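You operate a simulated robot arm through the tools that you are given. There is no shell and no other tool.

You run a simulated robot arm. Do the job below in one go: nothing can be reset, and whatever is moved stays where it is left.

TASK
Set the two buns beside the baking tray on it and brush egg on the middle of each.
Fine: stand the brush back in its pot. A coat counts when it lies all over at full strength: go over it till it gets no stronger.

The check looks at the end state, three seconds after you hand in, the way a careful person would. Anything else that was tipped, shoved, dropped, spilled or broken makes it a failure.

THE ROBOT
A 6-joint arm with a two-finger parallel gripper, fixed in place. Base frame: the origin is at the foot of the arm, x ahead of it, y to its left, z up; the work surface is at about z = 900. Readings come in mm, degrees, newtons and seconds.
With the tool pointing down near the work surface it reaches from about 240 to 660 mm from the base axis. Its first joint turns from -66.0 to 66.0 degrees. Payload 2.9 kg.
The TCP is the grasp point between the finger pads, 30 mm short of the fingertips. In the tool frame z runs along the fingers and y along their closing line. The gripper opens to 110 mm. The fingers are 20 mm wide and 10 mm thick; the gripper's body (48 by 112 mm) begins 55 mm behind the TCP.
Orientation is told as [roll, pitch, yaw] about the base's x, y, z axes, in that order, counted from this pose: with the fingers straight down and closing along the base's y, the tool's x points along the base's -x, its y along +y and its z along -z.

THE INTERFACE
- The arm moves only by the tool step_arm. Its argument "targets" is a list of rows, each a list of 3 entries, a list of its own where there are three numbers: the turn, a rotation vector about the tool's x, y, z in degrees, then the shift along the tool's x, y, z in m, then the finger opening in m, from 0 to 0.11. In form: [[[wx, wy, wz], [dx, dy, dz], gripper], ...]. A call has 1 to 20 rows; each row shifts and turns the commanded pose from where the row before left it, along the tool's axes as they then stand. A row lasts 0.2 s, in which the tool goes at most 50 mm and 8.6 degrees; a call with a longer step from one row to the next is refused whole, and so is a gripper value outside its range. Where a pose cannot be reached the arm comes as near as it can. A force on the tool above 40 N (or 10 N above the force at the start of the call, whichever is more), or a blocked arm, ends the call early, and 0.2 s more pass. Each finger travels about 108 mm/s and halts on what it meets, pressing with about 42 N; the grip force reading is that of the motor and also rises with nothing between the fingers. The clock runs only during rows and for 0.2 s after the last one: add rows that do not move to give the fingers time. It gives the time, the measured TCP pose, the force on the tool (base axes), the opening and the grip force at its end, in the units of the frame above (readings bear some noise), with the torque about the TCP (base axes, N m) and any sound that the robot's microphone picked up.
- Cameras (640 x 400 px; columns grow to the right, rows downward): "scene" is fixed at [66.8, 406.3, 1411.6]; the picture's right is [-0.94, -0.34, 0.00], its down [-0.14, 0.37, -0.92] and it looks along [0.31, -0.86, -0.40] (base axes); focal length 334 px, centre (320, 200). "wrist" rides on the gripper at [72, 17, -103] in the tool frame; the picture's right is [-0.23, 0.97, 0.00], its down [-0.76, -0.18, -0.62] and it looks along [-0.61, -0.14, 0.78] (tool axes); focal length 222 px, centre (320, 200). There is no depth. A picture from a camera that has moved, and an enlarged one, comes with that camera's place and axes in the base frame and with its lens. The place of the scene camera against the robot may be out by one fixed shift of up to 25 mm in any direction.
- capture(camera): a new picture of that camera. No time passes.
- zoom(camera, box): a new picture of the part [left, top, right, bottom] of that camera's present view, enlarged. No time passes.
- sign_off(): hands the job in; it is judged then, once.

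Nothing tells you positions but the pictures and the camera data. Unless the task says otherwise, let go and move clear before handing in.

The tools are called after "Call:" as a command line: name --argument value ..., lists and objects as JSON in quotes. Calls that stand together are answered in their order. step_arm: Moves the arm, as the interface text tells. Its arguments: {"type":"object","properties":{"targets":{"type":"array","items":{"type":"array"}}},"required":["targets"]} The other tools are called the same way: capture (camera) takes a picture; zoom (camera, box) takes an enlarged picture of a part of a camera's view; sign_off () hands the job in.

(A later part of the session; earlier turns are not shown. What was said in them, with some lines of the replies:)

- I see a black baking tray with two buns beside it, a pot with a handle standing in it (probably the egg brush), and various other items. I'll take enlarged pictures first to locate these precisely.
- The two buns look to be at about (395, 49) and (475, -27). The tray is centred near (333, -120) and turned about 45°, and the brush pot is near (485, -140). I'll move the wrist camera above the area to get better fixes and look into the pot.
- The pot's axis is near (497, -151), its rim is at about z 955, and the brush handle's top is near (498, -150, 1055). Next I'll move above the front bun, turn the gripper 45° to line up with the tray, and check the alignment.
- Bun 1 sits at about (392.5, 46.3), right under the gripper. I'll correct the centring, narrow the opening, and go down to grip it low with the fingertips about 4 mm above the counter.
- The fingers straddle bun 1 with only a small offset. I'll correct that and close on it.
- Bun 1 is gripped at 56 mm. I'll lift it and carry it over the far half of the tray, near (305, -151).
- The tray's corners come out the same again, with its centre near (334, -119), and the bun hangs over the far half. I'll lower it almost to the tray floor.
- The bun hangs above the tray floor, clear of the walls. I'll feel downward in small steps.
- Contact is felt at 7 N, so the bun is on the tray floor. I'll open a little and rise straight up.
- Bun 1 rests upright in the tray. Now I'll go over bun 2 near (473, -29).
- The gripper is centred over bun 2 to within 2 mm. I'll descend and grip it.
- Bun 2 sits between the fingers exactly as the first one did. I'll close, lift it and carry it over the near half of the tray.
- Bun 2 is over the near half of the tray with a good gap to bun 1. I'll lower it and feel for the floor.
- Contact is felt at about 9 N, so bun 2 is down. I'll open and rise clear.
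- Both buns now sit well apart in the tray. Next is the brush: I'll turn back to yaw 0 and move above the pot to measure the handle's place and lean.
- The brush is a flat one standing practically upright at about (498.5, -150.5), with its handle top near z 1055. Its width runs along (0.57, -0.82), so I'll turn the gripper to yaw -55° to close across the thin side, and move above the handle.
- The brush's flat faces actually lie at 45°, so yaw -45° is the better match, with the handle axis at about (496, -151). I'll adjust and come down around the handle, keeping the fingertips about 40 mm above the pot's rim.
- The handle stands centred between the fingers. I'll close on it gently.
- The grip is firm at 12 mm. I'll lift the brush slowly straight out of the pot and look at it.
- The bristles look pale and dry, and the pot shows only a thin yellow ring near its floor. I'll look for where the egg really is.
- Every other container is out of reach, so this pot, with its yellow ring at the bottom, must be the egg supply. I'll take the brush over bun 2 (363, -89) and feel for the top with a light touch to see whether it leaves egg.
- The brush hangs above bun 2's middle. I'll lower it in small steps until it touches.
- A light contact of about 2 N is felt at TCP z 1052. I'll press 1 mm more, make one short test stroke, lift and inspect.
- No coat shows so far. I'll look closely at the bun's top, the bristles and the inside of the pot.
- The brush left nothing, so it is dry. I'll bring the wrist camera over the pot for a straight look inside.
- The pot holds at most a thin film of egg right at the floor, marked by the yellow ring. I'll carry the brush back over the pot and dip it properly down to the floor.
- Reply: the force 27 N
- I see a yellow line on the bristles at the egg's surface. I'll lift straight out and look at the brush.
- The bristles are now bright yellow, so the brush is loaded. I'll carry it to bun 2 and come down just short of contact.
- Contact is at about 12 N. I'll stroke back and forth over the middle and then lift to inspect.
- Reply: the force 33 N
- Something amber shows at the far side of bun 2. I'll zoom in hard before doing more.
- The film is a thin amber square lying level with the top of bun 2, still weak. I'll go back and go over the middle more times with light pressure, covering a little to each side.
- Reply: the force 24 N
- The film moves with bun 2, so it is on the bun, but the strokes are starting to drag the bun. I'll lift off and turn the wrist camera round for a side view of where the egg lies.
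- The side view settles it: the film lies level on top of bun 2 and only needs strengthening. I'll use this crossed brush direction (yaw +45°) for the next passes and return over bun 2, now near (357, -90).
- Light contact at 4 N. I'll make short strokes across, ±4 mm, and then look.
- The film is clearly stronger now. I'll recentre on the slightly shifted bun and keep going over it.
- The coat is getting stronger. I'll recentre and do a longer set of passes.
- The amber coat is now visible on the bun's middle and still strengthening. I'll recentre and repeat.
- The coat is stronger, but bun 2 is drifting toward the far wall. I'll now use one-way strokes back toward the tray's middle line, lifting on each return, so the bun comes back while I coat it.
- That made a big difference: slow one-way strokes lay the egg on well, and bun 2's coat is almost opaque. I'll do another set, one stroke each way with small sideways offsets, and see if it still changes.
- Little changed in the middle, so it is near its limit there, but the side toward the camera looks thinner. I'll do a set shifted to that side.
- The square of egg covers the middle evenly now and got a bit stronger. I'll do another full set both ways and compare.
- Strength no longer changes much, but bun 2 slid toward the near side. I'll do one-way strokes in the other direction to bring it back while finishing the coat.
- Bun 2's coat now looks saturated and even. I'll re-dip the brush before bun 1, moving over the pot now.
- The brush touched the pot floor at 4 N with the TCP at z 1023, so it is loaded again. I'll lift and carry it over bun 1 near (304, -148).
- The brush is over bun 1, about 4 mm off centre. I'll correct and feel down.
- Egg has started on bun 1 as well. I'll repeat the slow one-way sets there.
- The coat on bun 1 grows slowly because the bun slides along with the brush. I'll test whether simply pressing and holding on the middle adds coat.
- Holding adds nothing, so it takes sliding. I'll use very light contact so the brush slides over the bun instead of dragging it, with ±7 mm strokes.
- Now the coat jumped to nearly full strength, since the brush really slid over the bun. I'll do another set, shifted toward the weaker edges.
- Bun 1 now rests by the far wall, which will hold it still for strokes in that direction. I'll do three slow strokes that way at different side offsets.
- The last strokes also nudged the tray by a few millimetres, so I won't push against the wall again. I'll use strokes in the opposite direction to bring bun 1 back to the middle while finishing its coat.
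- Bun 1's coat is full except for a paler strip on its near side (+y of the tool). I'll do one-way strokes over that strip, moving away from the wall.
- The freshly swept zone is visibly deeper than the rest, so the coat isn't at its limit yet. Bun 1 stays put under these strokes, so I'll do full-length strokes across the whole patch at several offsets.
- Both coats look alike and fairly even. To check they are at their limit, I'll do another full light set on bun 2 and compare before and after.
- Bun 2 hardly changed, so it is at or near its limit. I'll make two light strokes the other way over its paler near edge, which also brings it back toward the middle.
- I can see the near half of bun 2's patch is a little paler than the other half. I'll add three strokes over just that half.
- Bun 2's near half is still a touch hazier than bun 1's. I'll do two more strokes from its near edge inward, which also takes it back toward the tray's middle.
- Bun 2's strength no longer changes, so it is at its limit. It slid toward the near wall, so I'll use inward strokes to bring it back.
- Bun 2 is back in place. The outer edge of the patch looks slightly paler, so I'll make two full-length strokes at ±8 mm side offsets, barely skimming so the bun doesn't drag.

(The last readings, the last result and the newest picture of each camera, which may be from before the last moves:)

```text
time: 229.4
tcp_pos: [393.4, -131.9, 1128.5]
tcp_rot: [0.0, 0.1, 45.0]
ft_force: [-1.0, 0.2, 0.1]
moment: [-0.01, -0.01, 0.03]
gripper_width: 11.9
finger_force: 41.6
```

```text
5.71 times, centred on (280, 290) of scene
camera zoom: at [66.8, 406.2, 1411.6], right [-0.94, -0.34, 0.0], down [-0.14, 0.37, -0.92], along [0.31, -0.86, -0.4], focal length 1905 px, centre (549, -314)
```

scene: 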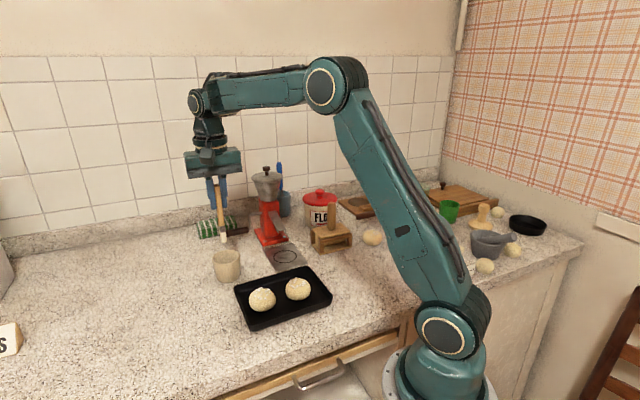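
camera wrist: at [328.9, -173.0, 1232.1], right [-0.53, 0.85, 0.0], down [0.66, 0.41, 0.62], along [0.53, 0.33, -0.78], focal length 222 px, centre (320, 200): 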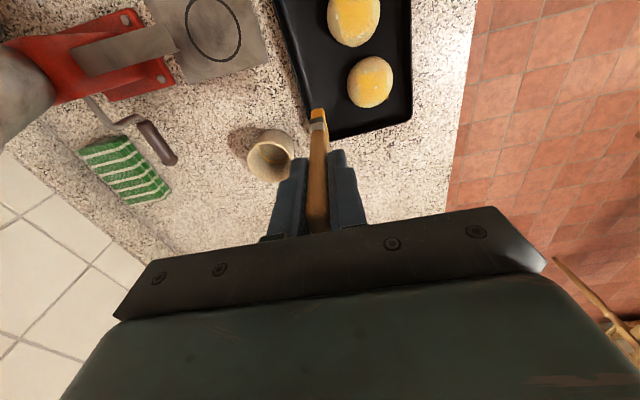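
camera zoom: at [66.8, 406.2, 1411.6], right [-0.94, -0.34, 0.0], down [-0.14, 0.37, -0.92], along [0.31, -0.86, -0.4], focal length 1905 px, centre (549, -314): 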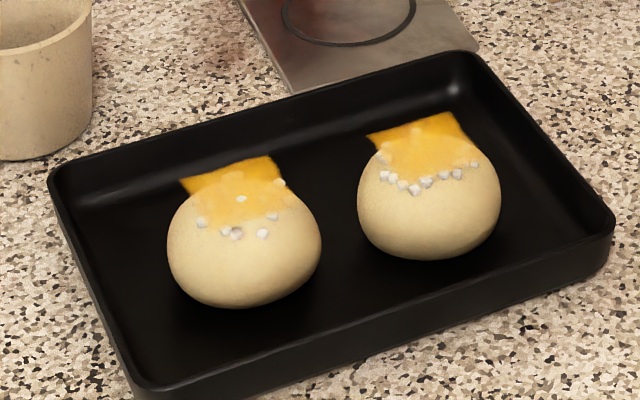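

Bun 2's coat is even and unchanged in strength. I'll do one more light confirming pass on bun 1.

Call:
step_arm --targets '[[[0, 0, 0], [0.0248, 0.0222, 0.015], 0.006], [[0, 0, 0], [0.0248, 0.0222, 0.015], 0.006], [[0, 0, 0], [0.0248, 0.0222, 0.015], 0.006], [[0, 0, 0], [0, 0, 0.025], 0.006], [[0, 0, 0], [0, 0, 0.0096], 0.006], [[0, 0, 0], [0, -0.004, 0], 0.006], [[0, 0, 0], [0, -0.004, 0], 0.006], [[0, 0, 0], [0, -0.004, 0], 0.006], [[0, 0, 0], [0, -0.004, 0], 0.006], [[0, 0, 0], [0, -0.004, 0], 0.006], [[0, 0, 0], [0, -0.004, 0], 0.006], [[0, 0, 0], [0, -0.004, 0], 0.006], [[0, 0, 0], [-0.01, -0.008, -0.005], 0.006], [[0, 0, 0], [0, 0, 0.005], 0.006], [[0, 0, 0], [0, 0.004, 0], 0.006], [[0, 0, 0], [0, 0.004, 0], 0.006], [[0, 0, 0], [0, 0.004, 0], 0.006], [[0, 0, 0], [0, 0.004, 0], 0.006], [[0, 0, 0], [0, 0.004, 0], 0.006], [[0, 0, 0], [0, 0.004, 0], 0.006]]'

Call:
step_arm --targets '[[[0, 0, 0], [0, 0, -0.03], 0.006], [[0, 0, 0], [0, -0.03, -0.025], 0.006], [[0, 0, 0], [0, -0.03, -0.0246], 0.006], [[0, 0, 0], [0, 0, 0], 0.006]]'

Call:
zoom --camera "wrist" --box '[310, 40, 400, 130]'

Call:
zoom --camera "scene" --box '[230, 255, 330, 325]'

Call:
zoom --camera "scene" --box '[290, 268, 320, 293]'

```text
time: 233.6
tcp_pos: [309.3, -138.6, 1048.0]
tcp_rot: [0.0, 0.0, 45.0]
ft_force: [-0.5, 0.3, 0.5]
moment: [-0.02, 0.01, -0.01]
gripper_width: 12.0
finger_force: 42.7
```

```text
time: 234.6
tcp_pos: [349.8, -181.5, 1127.1]
tcp_rot: [0.1, 0.0, 45.0]
ft_force: [0.3, -0.5, 0.1]
moment: [-0.01, 0.02, 0.01]
gripper_width: 12.2
finger_force: 41.5
```

```text
4.44 times, centred on (355, 85) of wrist
camera zoom: at [285.8, -221.7, 1230.4], right [-0.53, 0.85, 0.0], down [0.66, 0.41, 0.62], along [0.53, 0.33, -0.78], focal length 987 px, centre (164, 711)
```

zoom: 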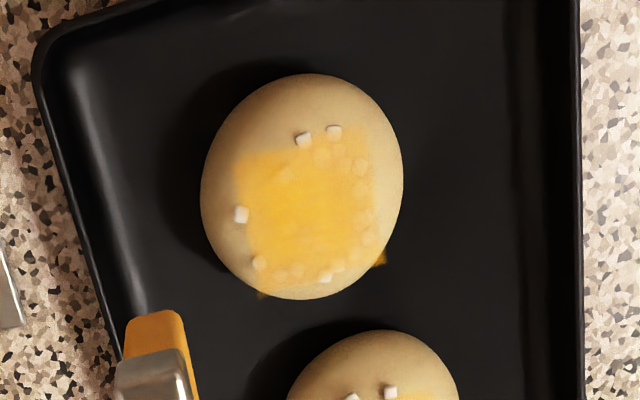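

```text
5.71 times, centred on (280, 290) of scene
camera zoom: at [66.8, 406.2, 1411.6], right [-0.94, -0.34, 0.0], down [-0.14, 0.37, -0.92], along [0.31, -0.86, -0.4], focal length 1905 px, centre (549, -314)
```

zoom: 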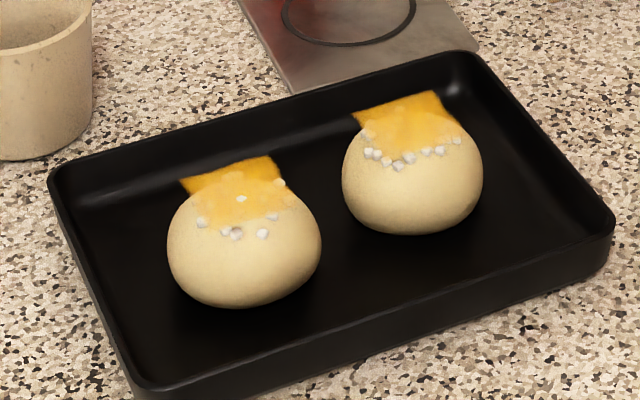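

```text
16.00 times, centred on (305, 280) of scene
camera zoom: at [66.8, 406.2, 1411.6], right [-0.94, -0.34, 0.0], down [-0.14, 0.37, -0.92], along [0.31, -0.86, -0.4], focal length 5335 px, centre (560, -1088)
```

zoom: 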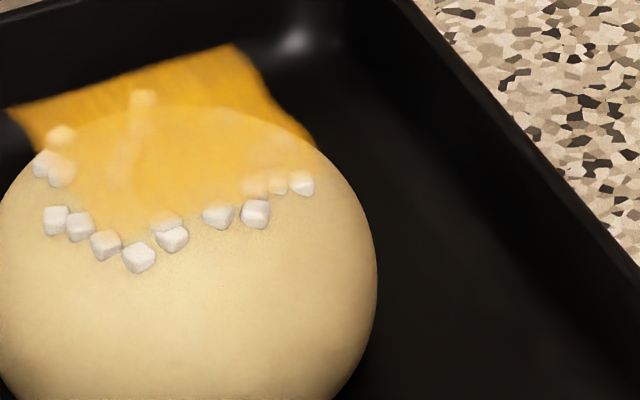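

Call:
step_arm --targets '[[[0, 0, 0], [0.0166, 0.0144, 0.03], 0.006], [[0, 0, 0], [0, 0.0144, 0.035], 0.006], [[0, 0, 0], [0, 0, 0.0147], 0.006], [[0, 0, 0], [0, 0.004, 0], 0.006], [[0, 0, 0], [0, 0.004, 0], 0.006], [[0, 0, 0], [0, 0.004, 0], 0.006], [[0, 0, 0], [0, 0.004, 0], 0.006], [[0, 0, 0], [0, 0.004, 0], 0.006], [[0, 0, 0], [0, 0.004, 0], 0.006], [[0, 0, 0], [-0.02, 0.008, -0.005], 0.006], [[0, 0, 0], [0, 0, 0.005], 0.006], [[0, 0, 0], [0, -0.004, 0], 0.006], [[0, 0, 0], [0, -0.004, 0], 0.006], [[0, 0, 0], [0, -0.004, 0], 0.006], [[0, 0, 0], [0, -0.004, 0], 0.006], [[0, 0, 0], [0, -0.004, 0], 0.006], [[0, 0, 0], [0, -0.004, 0], 0.006], [[0, 0, 0], [0, -0.004, 0], 0.006]]'

Call:
step_arm --targets '[[[0, 0, 0], [0, 0, -0.03], 0.006], [[0, 0, 0], [0.0034, -0.017, -0.025], 0.006], [[0, 0, 0], [0, -0.0158, -0.0247], 0.006], [[0, 0, 0], [0, 0, 0], 0.006]]'

Call:
zoom --camera "wrist" --box '[310, 40, 400, 130]'

Call:
zoom --camera "scene" --box '[230, 255, 330, 325]'

```text
time: 238.4
tcp_pos: [330.2, -154.8, 1048.0]
tcp_rot: [0.0, 0.0, 44.9]
ft_force: [-0.9, 0.1, 0.0]
moment: [-0.04, 0.01, -0.01]
gripper_width: 12.0
finger_force: 42.2
```

```text
time: 239.4
tcp_pos: [351.2, -181.4, 1128.9]
tcp_rot: [0.0, 0.1, 44.9]
ft_force: [0.2, 0.3, -0.1]
moment: [0.02, -0.01, -0.03]
gripper_width: 12.2
finger_force: 42.4
```

```text
4.44 times, centred on (355, 85) of wrist
camera zoom: at [286.7, -221.3, 1232.2], right [-0.53, 0.85, 0.0], down [0.66, 0.41, 0.62], along [0.53, 0.33, -0.78], focal length 987 px, centre (164, 711)
```

zoom: 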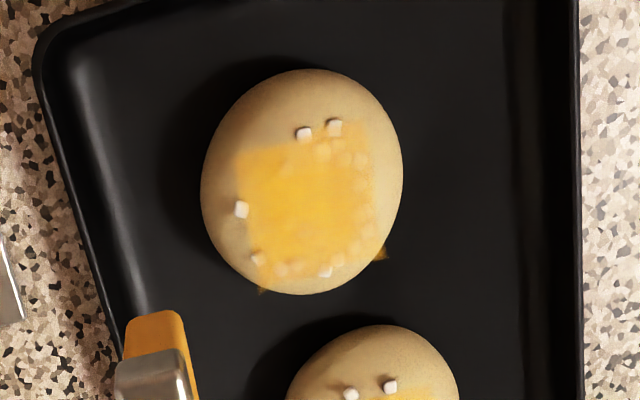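

```text
5.71 times, centred on (280, 290) of scene
camera zoom: at [66.8, 406.3, 1411.6], right [-0.94, -0.34, 0.0], down [-0.14, 0.37, -0.92], along [0.31, -0.86, -0.4], focal length 1905 px, centre (549, -314)
```

zoom: 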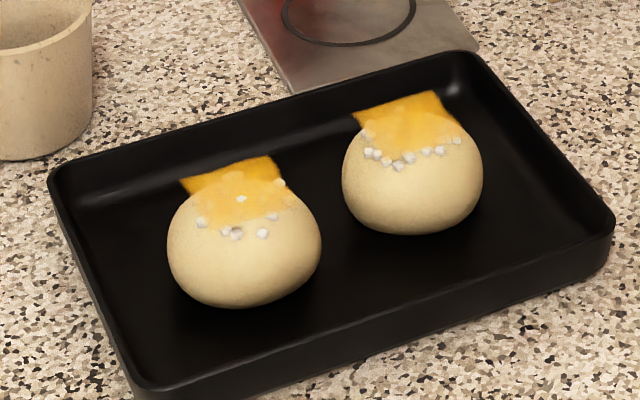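

Call:
step_arm --targets '[[[0, 0, 0], [0.0156, 0.0144, 0.03], 0.006], [[0, 0, 0], [0, 0.0144, 0.035], 0.006], [[0, 0, 0], [0, 0, 0.0152], 0.006], [[0, 0, 0], [0, 0.004, 0], 0.006], [[0, 0, 0], [0, 0.004, 0], 0.006], [[0, 0, 0], [0, 0.004, 0], 0.006], [[0, 0, 0], [0, 0.004, 0], 0.006], [[0, 0, 0], [0, 0.004, 0], 0.006], [[0, 0, 0], [0, 0.004, 0], 0.006], [[0, 0, 0], [-0.018, 0.01, -0.005], 0.006], [[0, 0, 0], [0, 0, 0.005], 0.006], [[0, 0, 0], [0, -0.004, 0], 0.006], [[0, 0, 0], [0, -0.004, 0], 0.006], [[0, 0, 0], [0, -0.004, 0], 0.006], [[0, 0, 0], [0, -0.004, 0], 0.006], [[0, 0, 0], [0, -0.004, 0], 0.006], [[0, 0, 0], [0, -0.004, 0], 0.006], [[0, 0, 0], [0, -0.004, 0], 0.006]]'

Call:
step_arm --targets '[[[0, 0, 0], [0, 0, -0.03], 0.006], [[0, 0, 0], [0.0024, -0.019, -0.025], 0.006], [[0, 0, 0], [0, -0.0158, -0.0252], 0.006], [[0, 0, 0], [0, 0, 0], 0.006]]'

Call:
zoom --camera "wrist" --box '[310, 40, 400, 130]'

Call:
zoom --camera "scene" --box '[230, 255, 330, 325]'

```text
time: 243.2
tcp_pos: [328.0, -155.2, 1048.8]
tcp_rot: [0.1, 0.0, 45.0]
ft_force: [-2.0, -0.1, 5.7]
moment: [0.01, 0.22, -0.03]
gripper_width: 12.2
finger_force: 41.8
```

```text
time: 244.2
tcp_pos: [352.1, -181.9, 1127.4]
tcp_rot: [0.0, 0.0, 45.0]
ft_force: [0.8, 0.0, -0.4]
moment: [-0.02, -0.02, 0.02]
gripper_width: 12.2
finger_force: 42.0
```

```text
4.44 times, centred on (355, 85) of wrist
camera zoom: at [288.6, -222.4, 1230.8], right [-0.53, 0.85, 0.0], down [0.66, 0.41, 0.62], along [0.53, 0.33, -0.78], focal length 987 px, centre (164, 711)
```

zoom: 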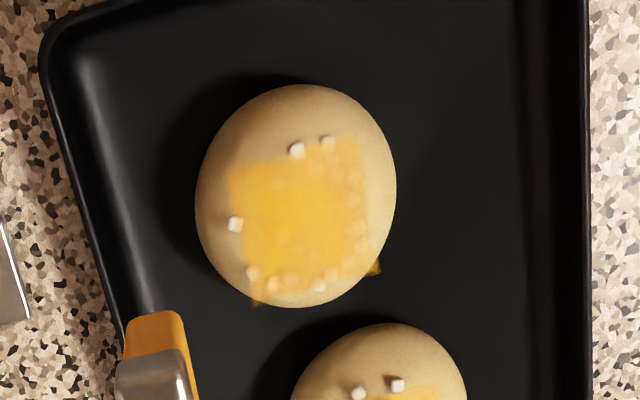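

```text
5.71 times, centred on (280, 290) of scene
camera zoom: at [66.8, 406.3, 1411.6], right [-0.94, -0.34, 0.0], down [-0.14, 0.37, -0.92], along [0.31, -0.86, -0.4], focal length 1905 px, centre (549, -314)
```

zoom: 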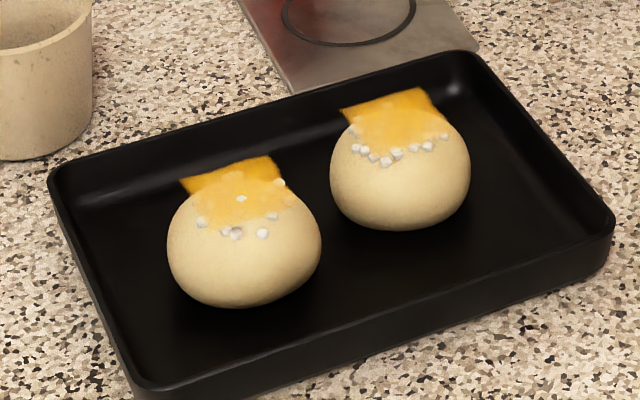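

Neither coat changes with further passes, and both are even. Now I'll carry the brush back over the pot.

Call:
step_arm --targets '[[[0, 0, 0], [-0.0248, -0.01654, 0], 0.006], [[0, 0, 0], [-0.0248, -0.01654, 0], 0.006], [[0, 0, 0], [-0.0248, -0.01654, 0], 0.006], [[0, 0, 0], [-0.0248, -0.01654, 0], 0.006], [[0, 0, 0], [-0.0248, -0.01654, 0], 0.006], [[0, 0, 0], [0, 0, 0.02], 0.006], [[0, 0, 0], [0, 0, 0], 0.006]]'

Call:
zoom --camera "wrist" --box '[260, 40, 380, 140]'

Call:
zoom --camera "scene" --box '[190, 190, 270, 290]'

```text
time: 245.8
tcp_pos: [497.9, -152.0, 1107.8]
tcp_rot: [0.0, -0.1, 45.0]
ft_force: [0.3, -0.4, -0.4]
moment: [0.02, -0.02, -0.02]
gripper_width: 12.2
finger_force: 41.5
```

```text
4.00 times, centred on (320, 90) of wrist
camera zoom: at [434.6, -191.2, 1211.5], right [-0.53, 0.85, 0.0], down [0.66, 0.41, 0.62], along [0.53, 0.33, -0.78], focal length 888 px, centre (320, 640)
```

zoom: 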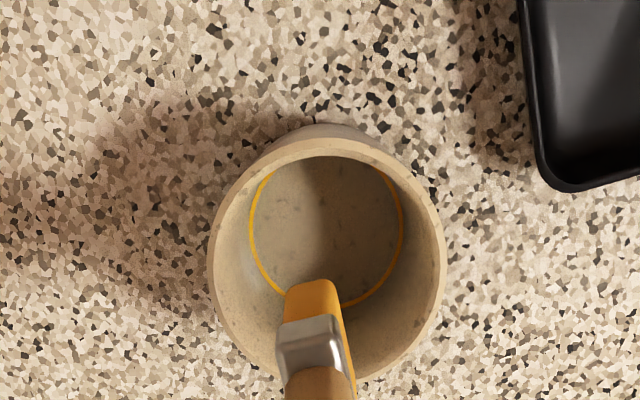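

```text
4.00 times, centred on (230, 240) of scene
camera zoom: at [66.8, 406.3, 1411.6], right [-0.94, -0.34, 0.0], down [-0.14, 0.37, -0.92], along [0.31, -0.86, -0.4], focal length 1334 px, centre (680, 40)
```

zoom: 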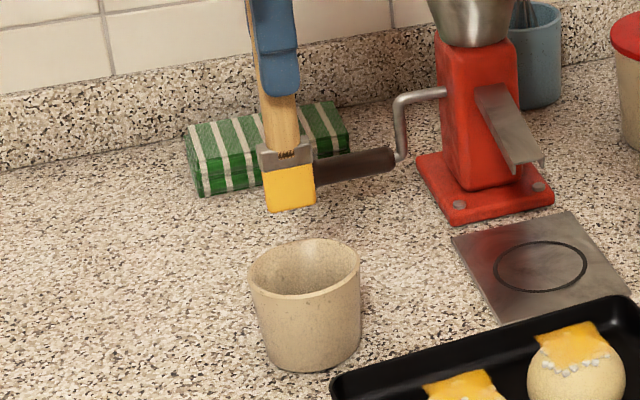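

Call:
step_arm --targets '[[[0, 0, 0], [0, 0, 0.02], 0.006], [[0, 0, 0], [0, 0, 0.02], 0.006], [[0, 0, 0], [0, 0, 0.02], 0.006], [[0, 0, 0], [0, 0, 0.012], 0.006], [[0, 0, 0], [0, 0, 0.005], 0.006], [[0, 0, 0], [0, 0, 0.003], 0.006], [[0, 0, 0], [0, 0, 0], 0.006]]'

Call:
step_arm --targets '[[[0, 0, 0], [0, 0, 0.001], 0.006], [[0, 0, 0], [0, 0, 0], 0.006]]'

Call:
step_arm --targets '[[[0, 0, 0], [0, 0, 0.001], 0.006], [[0, 0, 0], [0, 0, 0], 0.006]]'

Call:
step_arm --targets '[[[0, 0, 0], [0, 0, 0.0008], 0.006], [[0, 0, 0], [0, 0, 0], 0.006]]'

```text
time: 247.4
tcp_pos: [495.2, -150.5, 1028.8]
tcp_rot: [0.0, 0.0, 44.9]
ft_force: [0.0, 0.0, -0.9]
moment: [-0.01, 0.0, 0.0]
gripper_width: 12.1
finger_force: 41.9
```

```text
time: 248.0
tcp_pos: [496.8, -150.4, 1026.6]
tcp_rot: [0.1, 0.0, 45.0]
ft_force: [0.3, 0.3, -0.3]
moment: [0.01, 0.0, -0.01]
gripper_width: 12.0
finger_force: 42.1
```

```text
time: 248.6
tcp_pos: [498.0, -151.0, 1025.5]
tcp_rot: [-0.1, 0.1, 45.0]
ft_force: [0.7, 0.1, -0.2]
moment: [-0.01, 0.01, 0.0]
gripper_width: 12.0
finger_force: 41.9
```

```text
time: 249.2
tcp_pos: [496.4, -151.4, 1025.8]
tcp_rot: [0.0, 0.0, 45.0]
ft_force: [0.5, -0.6, -0.9]
moment: [-0.01, -0.02, -0.04]
gripper_width: 12.1
finger_force: 42.0
```

Call:
step_arm --targets '[[[0, 0, 0], [0, 0, 0.0008], 0.006], [[0, 0, 0], [0, 0, 0], 0.006]]'

Call:
step_arm --targets '[[[0, 0, 0], [0, 0, 0.0008], 0.006], [[0, 0, 0], [0, 0, 0], 0.006]]'

Call:
step_arm --targets '[[[0, 0, 0], [0, 0, 0.0007], 0.006], [[0, 0, 0], [0, 0, 0], 0.006]]'

```text
time: 249.8
tcp_pos: [497.3, -152.2, 1023.7]
tcp_rot: [-0.1, -0.1, 45.1]
ft_force: [-0.7, -0.1, -0.6]
moment: [-0.01, -0.01, 0.02]
gripper_width: 12.1
finger_force: 42.2
```

```text
time: 250.4
tcp_pos: [496.2, -151.4, 1023.2]
tcp_rot: [0.0, 0.0, 45.0]
ft_force: [0.0, -0.9, 1.0]
moment: [-0.01, -0.01, -0.02]
gripper_width: 12.0
finger_force: 42.4
```

```text
time: 251.0
tcp_pos: [497.5, -151.4, 1022.2]
tcp_rot: [0.0, 0.0, 45.1]
ft_force: [-0.1, 0.1, -0.3]
moment: [0.02, 0.0, -0.01]
gripper_width: 12.2
finger_force: 42.5
```

Call:
step_arm --targets '[[[0, 0, 0], [0, 0, 0.0006], 0.006], [[0, 0, 0], [0, 0, 0], 0.006]]'

Call:
step_arm --targets '[[[0, 0, 0], [0, 0, 0.0005], 0.006], [[0, 0, 0], [0, 0, 0], 0.006]]'

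Call:
zoom --camera "scene" --box '[190, 190, 270, 290]'

```text
time: 251.6
tcp_pos: [496.9, -151.5, 1021.8]
tcp_rot: [-0.1, -0.1, 45.0]
ft_force: [0.8, 0.6, 2.1]
moment: [0.05, -0.09, 0.02]
gripper_width: 12.2
finger_force: 41.9
```

```text
time: 252.2
tcp_pos: [497.3, -151.6, 1020.9]
tcp_rot: [-0.2, -0.1, 45.0]
ft_force: [-0.5, -0.3, 6.8]
moment: [0.05, -0.04, 0.0]
gripper_width: 12.0
finger_force: 42.0
```

```text
4.00 times, centred on (230, 240) of scene
camera zoom: at [66.7, 406.3, 1411.6], right [-0.94, -0.34, 0.0], down [-0.14, 0.37, -0.92], along [0.31, -0.86, -0.4], focal length 1334 px, centre (680, 40)
```

zoom: 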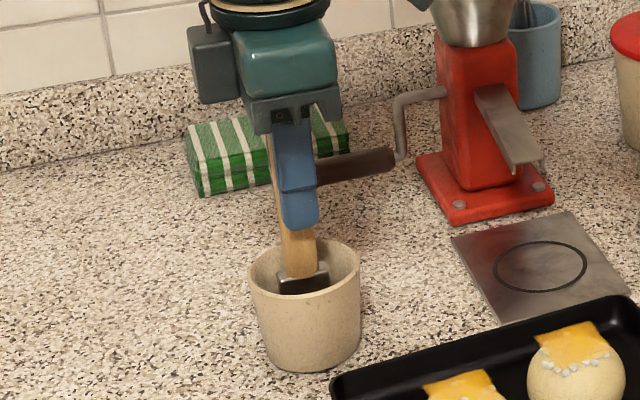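

The brush rests on the pot floor. I'll open the fingers gently and see how it stands.

Call:
step_arm --targets '[[[0, 0, 0], [0, 0, -0.0004], 0.006], [[0, 0, 0], [0, 0, 0], 0.013], [[0, 0, 0], [0, 0, 0], 0.016], [[0, 0, 0], [0, 0, 0], 0.02], [[0, 0, 0], [0, 0, 0], 0.026], [[0, 0, 0], [0, 0, 0], 0.034], [[0, 0, 0], [0, 0, 0], 0.044], [[0, 0, 0], [0, 0, 0], 0.05], [[0, 0, 0], [0, 0, 0], 0.05]]'

Call:
capture --camera "wrist"

Call:
zoom --camera "scene" --box '[190, 190, 270, 290]'

```text
time: 254.2
tcp_pos: [496.7, -152.5, 1021.8]
tcp_rot: [0.0, 0.0, 45.0]
ft_force: [0.6, -1.0, 0.0]
moment: [0.0, -0.01, -0.01]
gripper_width: 50.2
finger_force: 0.1
```

```text
taken
camera wrist: at [433.3, -191.4, 1125.3], right [-0.53, 0.85, 0.0], down [0.66, 0.41, 0.62], along [0.53, 0.33, -0.78], focal length 222 px, centre (320, 200)
```

wrist: 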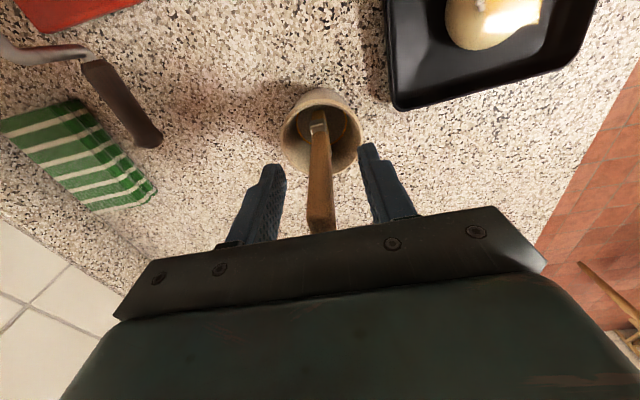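

```text
4.00 times, centred on (230, 240) of scene
camera zoom: at [66.8, 406.3, 1411.6], right [-0.94, -0.34, 0.0], down [-0.14, 0.37, -0.92], along [0.31, -0.86, -0.4], focal length 1334 px, centre (680, 40)
```

zoom: 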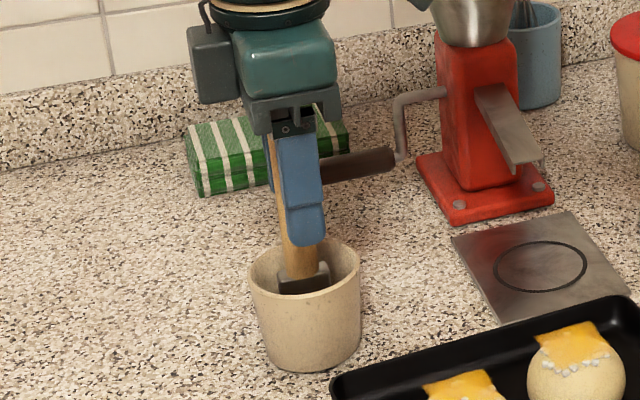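

The brush stands free and upright. I'll rise straight up and move clear.

Call:
step_arm --targets '[[[0, 0, 0], [0, 0, -0.01], 0.05], [[0, 0, 0], [0, 0, -0.02], 0.05], [[0, 0, 0], [0, 0, -0.03], 0.05], [[0, 0, 0], [0, 0, -0.03], 0.05], [[0, 0, 0], [0, 0, -0.04], 0.05], [[0, 0, 0], [0, 0, -0.04], 0.05], [[0, 0, 0], [0.04, 0.02, 0], 0.05], [[0, 0, 0], [0.04, 0.02, 0], 0.05], [[0, 0, 0], [0, 0, 0], 0.05], [[0, 0, 0], [0, 0, 0], 0.05]]'

Call:
capture --camera "scene"

Call:
capture --camera "wrist"

Call:
zoom --camera "scene" --box '[190, 190, 350, 330]'

```text
time: 256.4
tcp_pos: [413.1, -180.4, 1190.9]
tcp_rot: [0.0, 0.0, 45.0]
ft_force: [0.0, -0.4, 0.1]
moment: [-0.02, 0.03, -0.01]
gripper_width: 50.3
finger_force: 0.1
```

```text
taken
```

scene: 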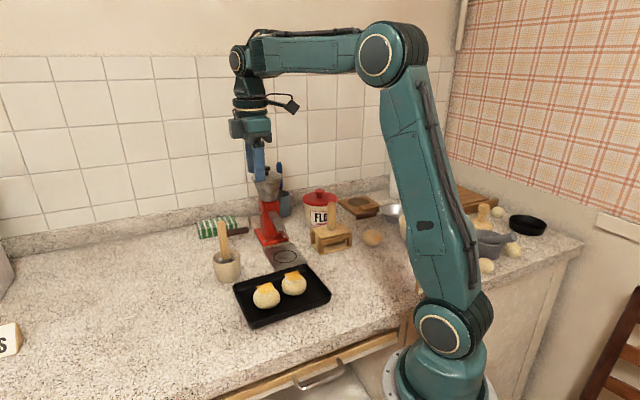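

```text
taken
camera wrist: at [349.0, -219.7, 1295.2], right [-0.53, 0.85, 0.0], down [0.66, 0.41, 0.62], along [0.53, 0.33, -0.78], focal length 222 px, centre (320, 200)
```

wrist: 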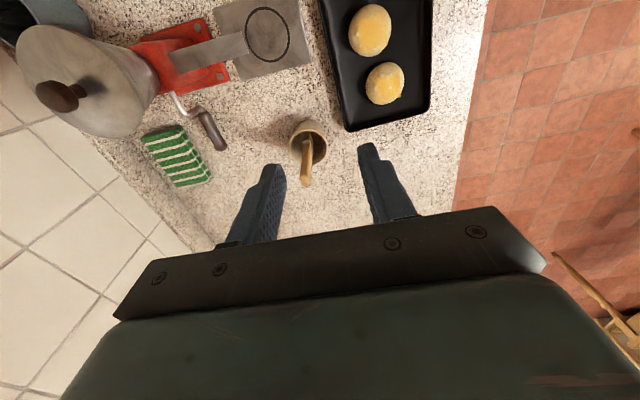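

```text
2.86 times, centred on (270, 260) of scene
camera zoom: at [66.8, 406.3, 1411.6], right [-0.94, -0.34, 0.0], down [-0.14, 0.37, -0.92], along [0.31, -0.86, -0.4], focal length 953 px, centre (463, 29)
```

zoom: 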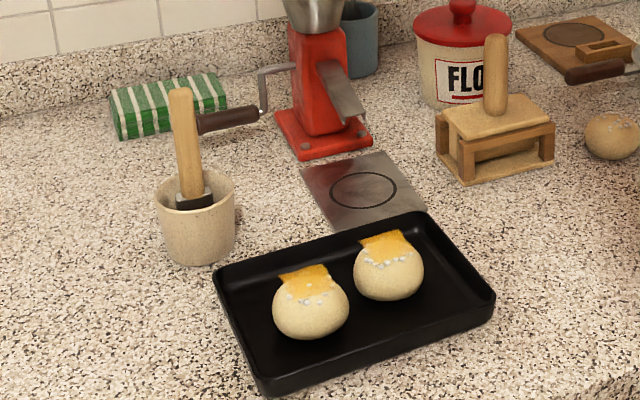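

The brush stands in its pot and both coated buns are on the tray. I'll take one last close look at the coats before handing in.

Call:
zoom --camera "wrist" --box '[330, 0, 430, 120]'

Call:
zoom --camera "scene" --box '[245, 265, 320, 320]'

```text
3.33 times, centred on (380, 60) of wrist
camera zoom: at [349.0, -219.7, 1295.2], right [-0.53, 0.85, 0.0], down [0.66, 0.41, 0.62], along [0.53, 0.33, -0.78], focal length 740 px, centre (120, 667)
```

zoom: 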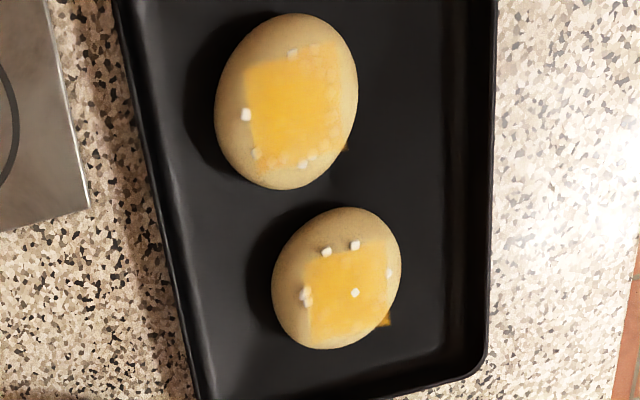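

```text
7.27 times, centred on (282, 292) of scene
camera zoom: at [66.8, 406.3, 1411.6], right [-0.94, -0.34, 0.0], down [-0.14, 0.37, -0.92], along [0.31, -0.86, -0.4], focal length 2425 px, centre (593, -473)
```

zoom: 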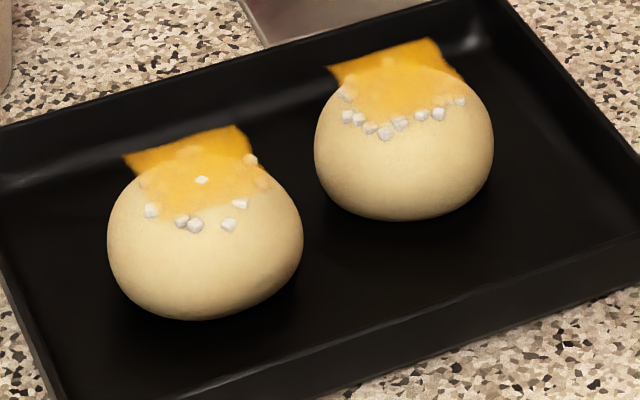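

Call:
zoom --camera "wrist" --box '[345, 0, 395, 60]'

Call:
zoom --camera "wrist" --box '[360, 55, 410, 110]'

```text
6.67 times, centred on (370, 30) of wrist
camera zoom: at [349.0, -219.7, 1295.2], right [-0.53, 0.85, 0.0], down [0.66, 0.41, 0.62], along [0.53, 0.33, -0.78], focal length 1481 px, centre (-13, 1333)
```

zoom: 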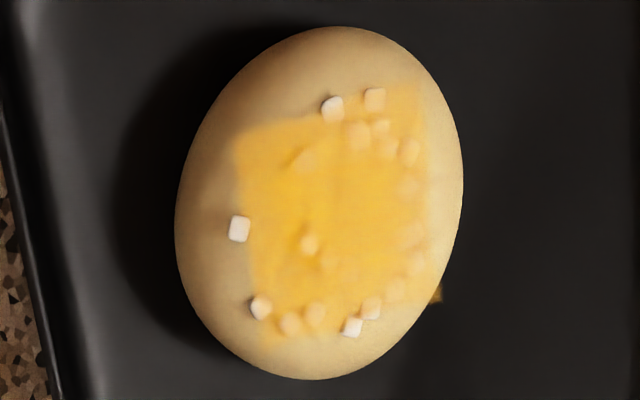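

```text
7.27 times, centred on (385, 82) of wrist
camera zoom: at [349.0, -219.7, 1295.2], right [-0.53, 0.85, 0.0], down [0.66, 0.41, 0.62], along [0.53, 0.33, -0.78], focal length 1615 px, centre (-153, 1054)
```

zoom: 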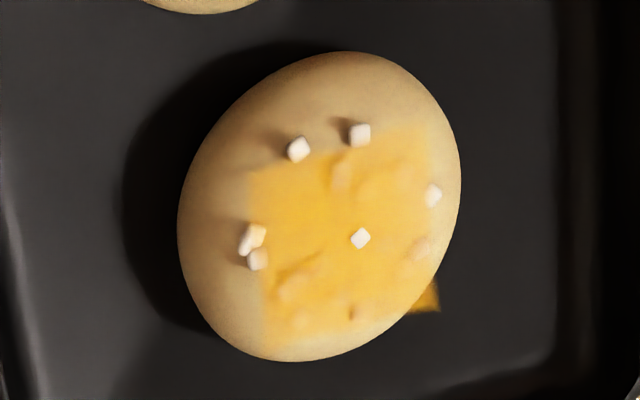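

Both buns stand on the tray with an even egg coat over the middle that stopped getting stronger. The brush stands in its pot, the gripper is empty and clear, and the only other thing moved is the tray, by a few millimetres. I'm handing in.

Call:
sign_off

```text
The job is handed in.
```

Both buns are on the tray with egg brushed over the middle of each, and the brush is standing upright in its pot. I handed the job in with the gripper empty and clear.

- **Coats:** I went over each bun until further passes made no visible difference. Both patches look even, though the sugar pearls show through faintly and the outer edge of bun 1's patch may be slightly paler.
- **Tray moved:** while I was brushing bun 1, it pressed against the far wall and shifted the tray by a few millimetres. I did not move the tray back.
- **Buns slid:** both buns slid a little while being brushed, but they ended apart from each other and clear of the tray walls.

I saw nothing tipped, dropped or spilled in the last pictures.
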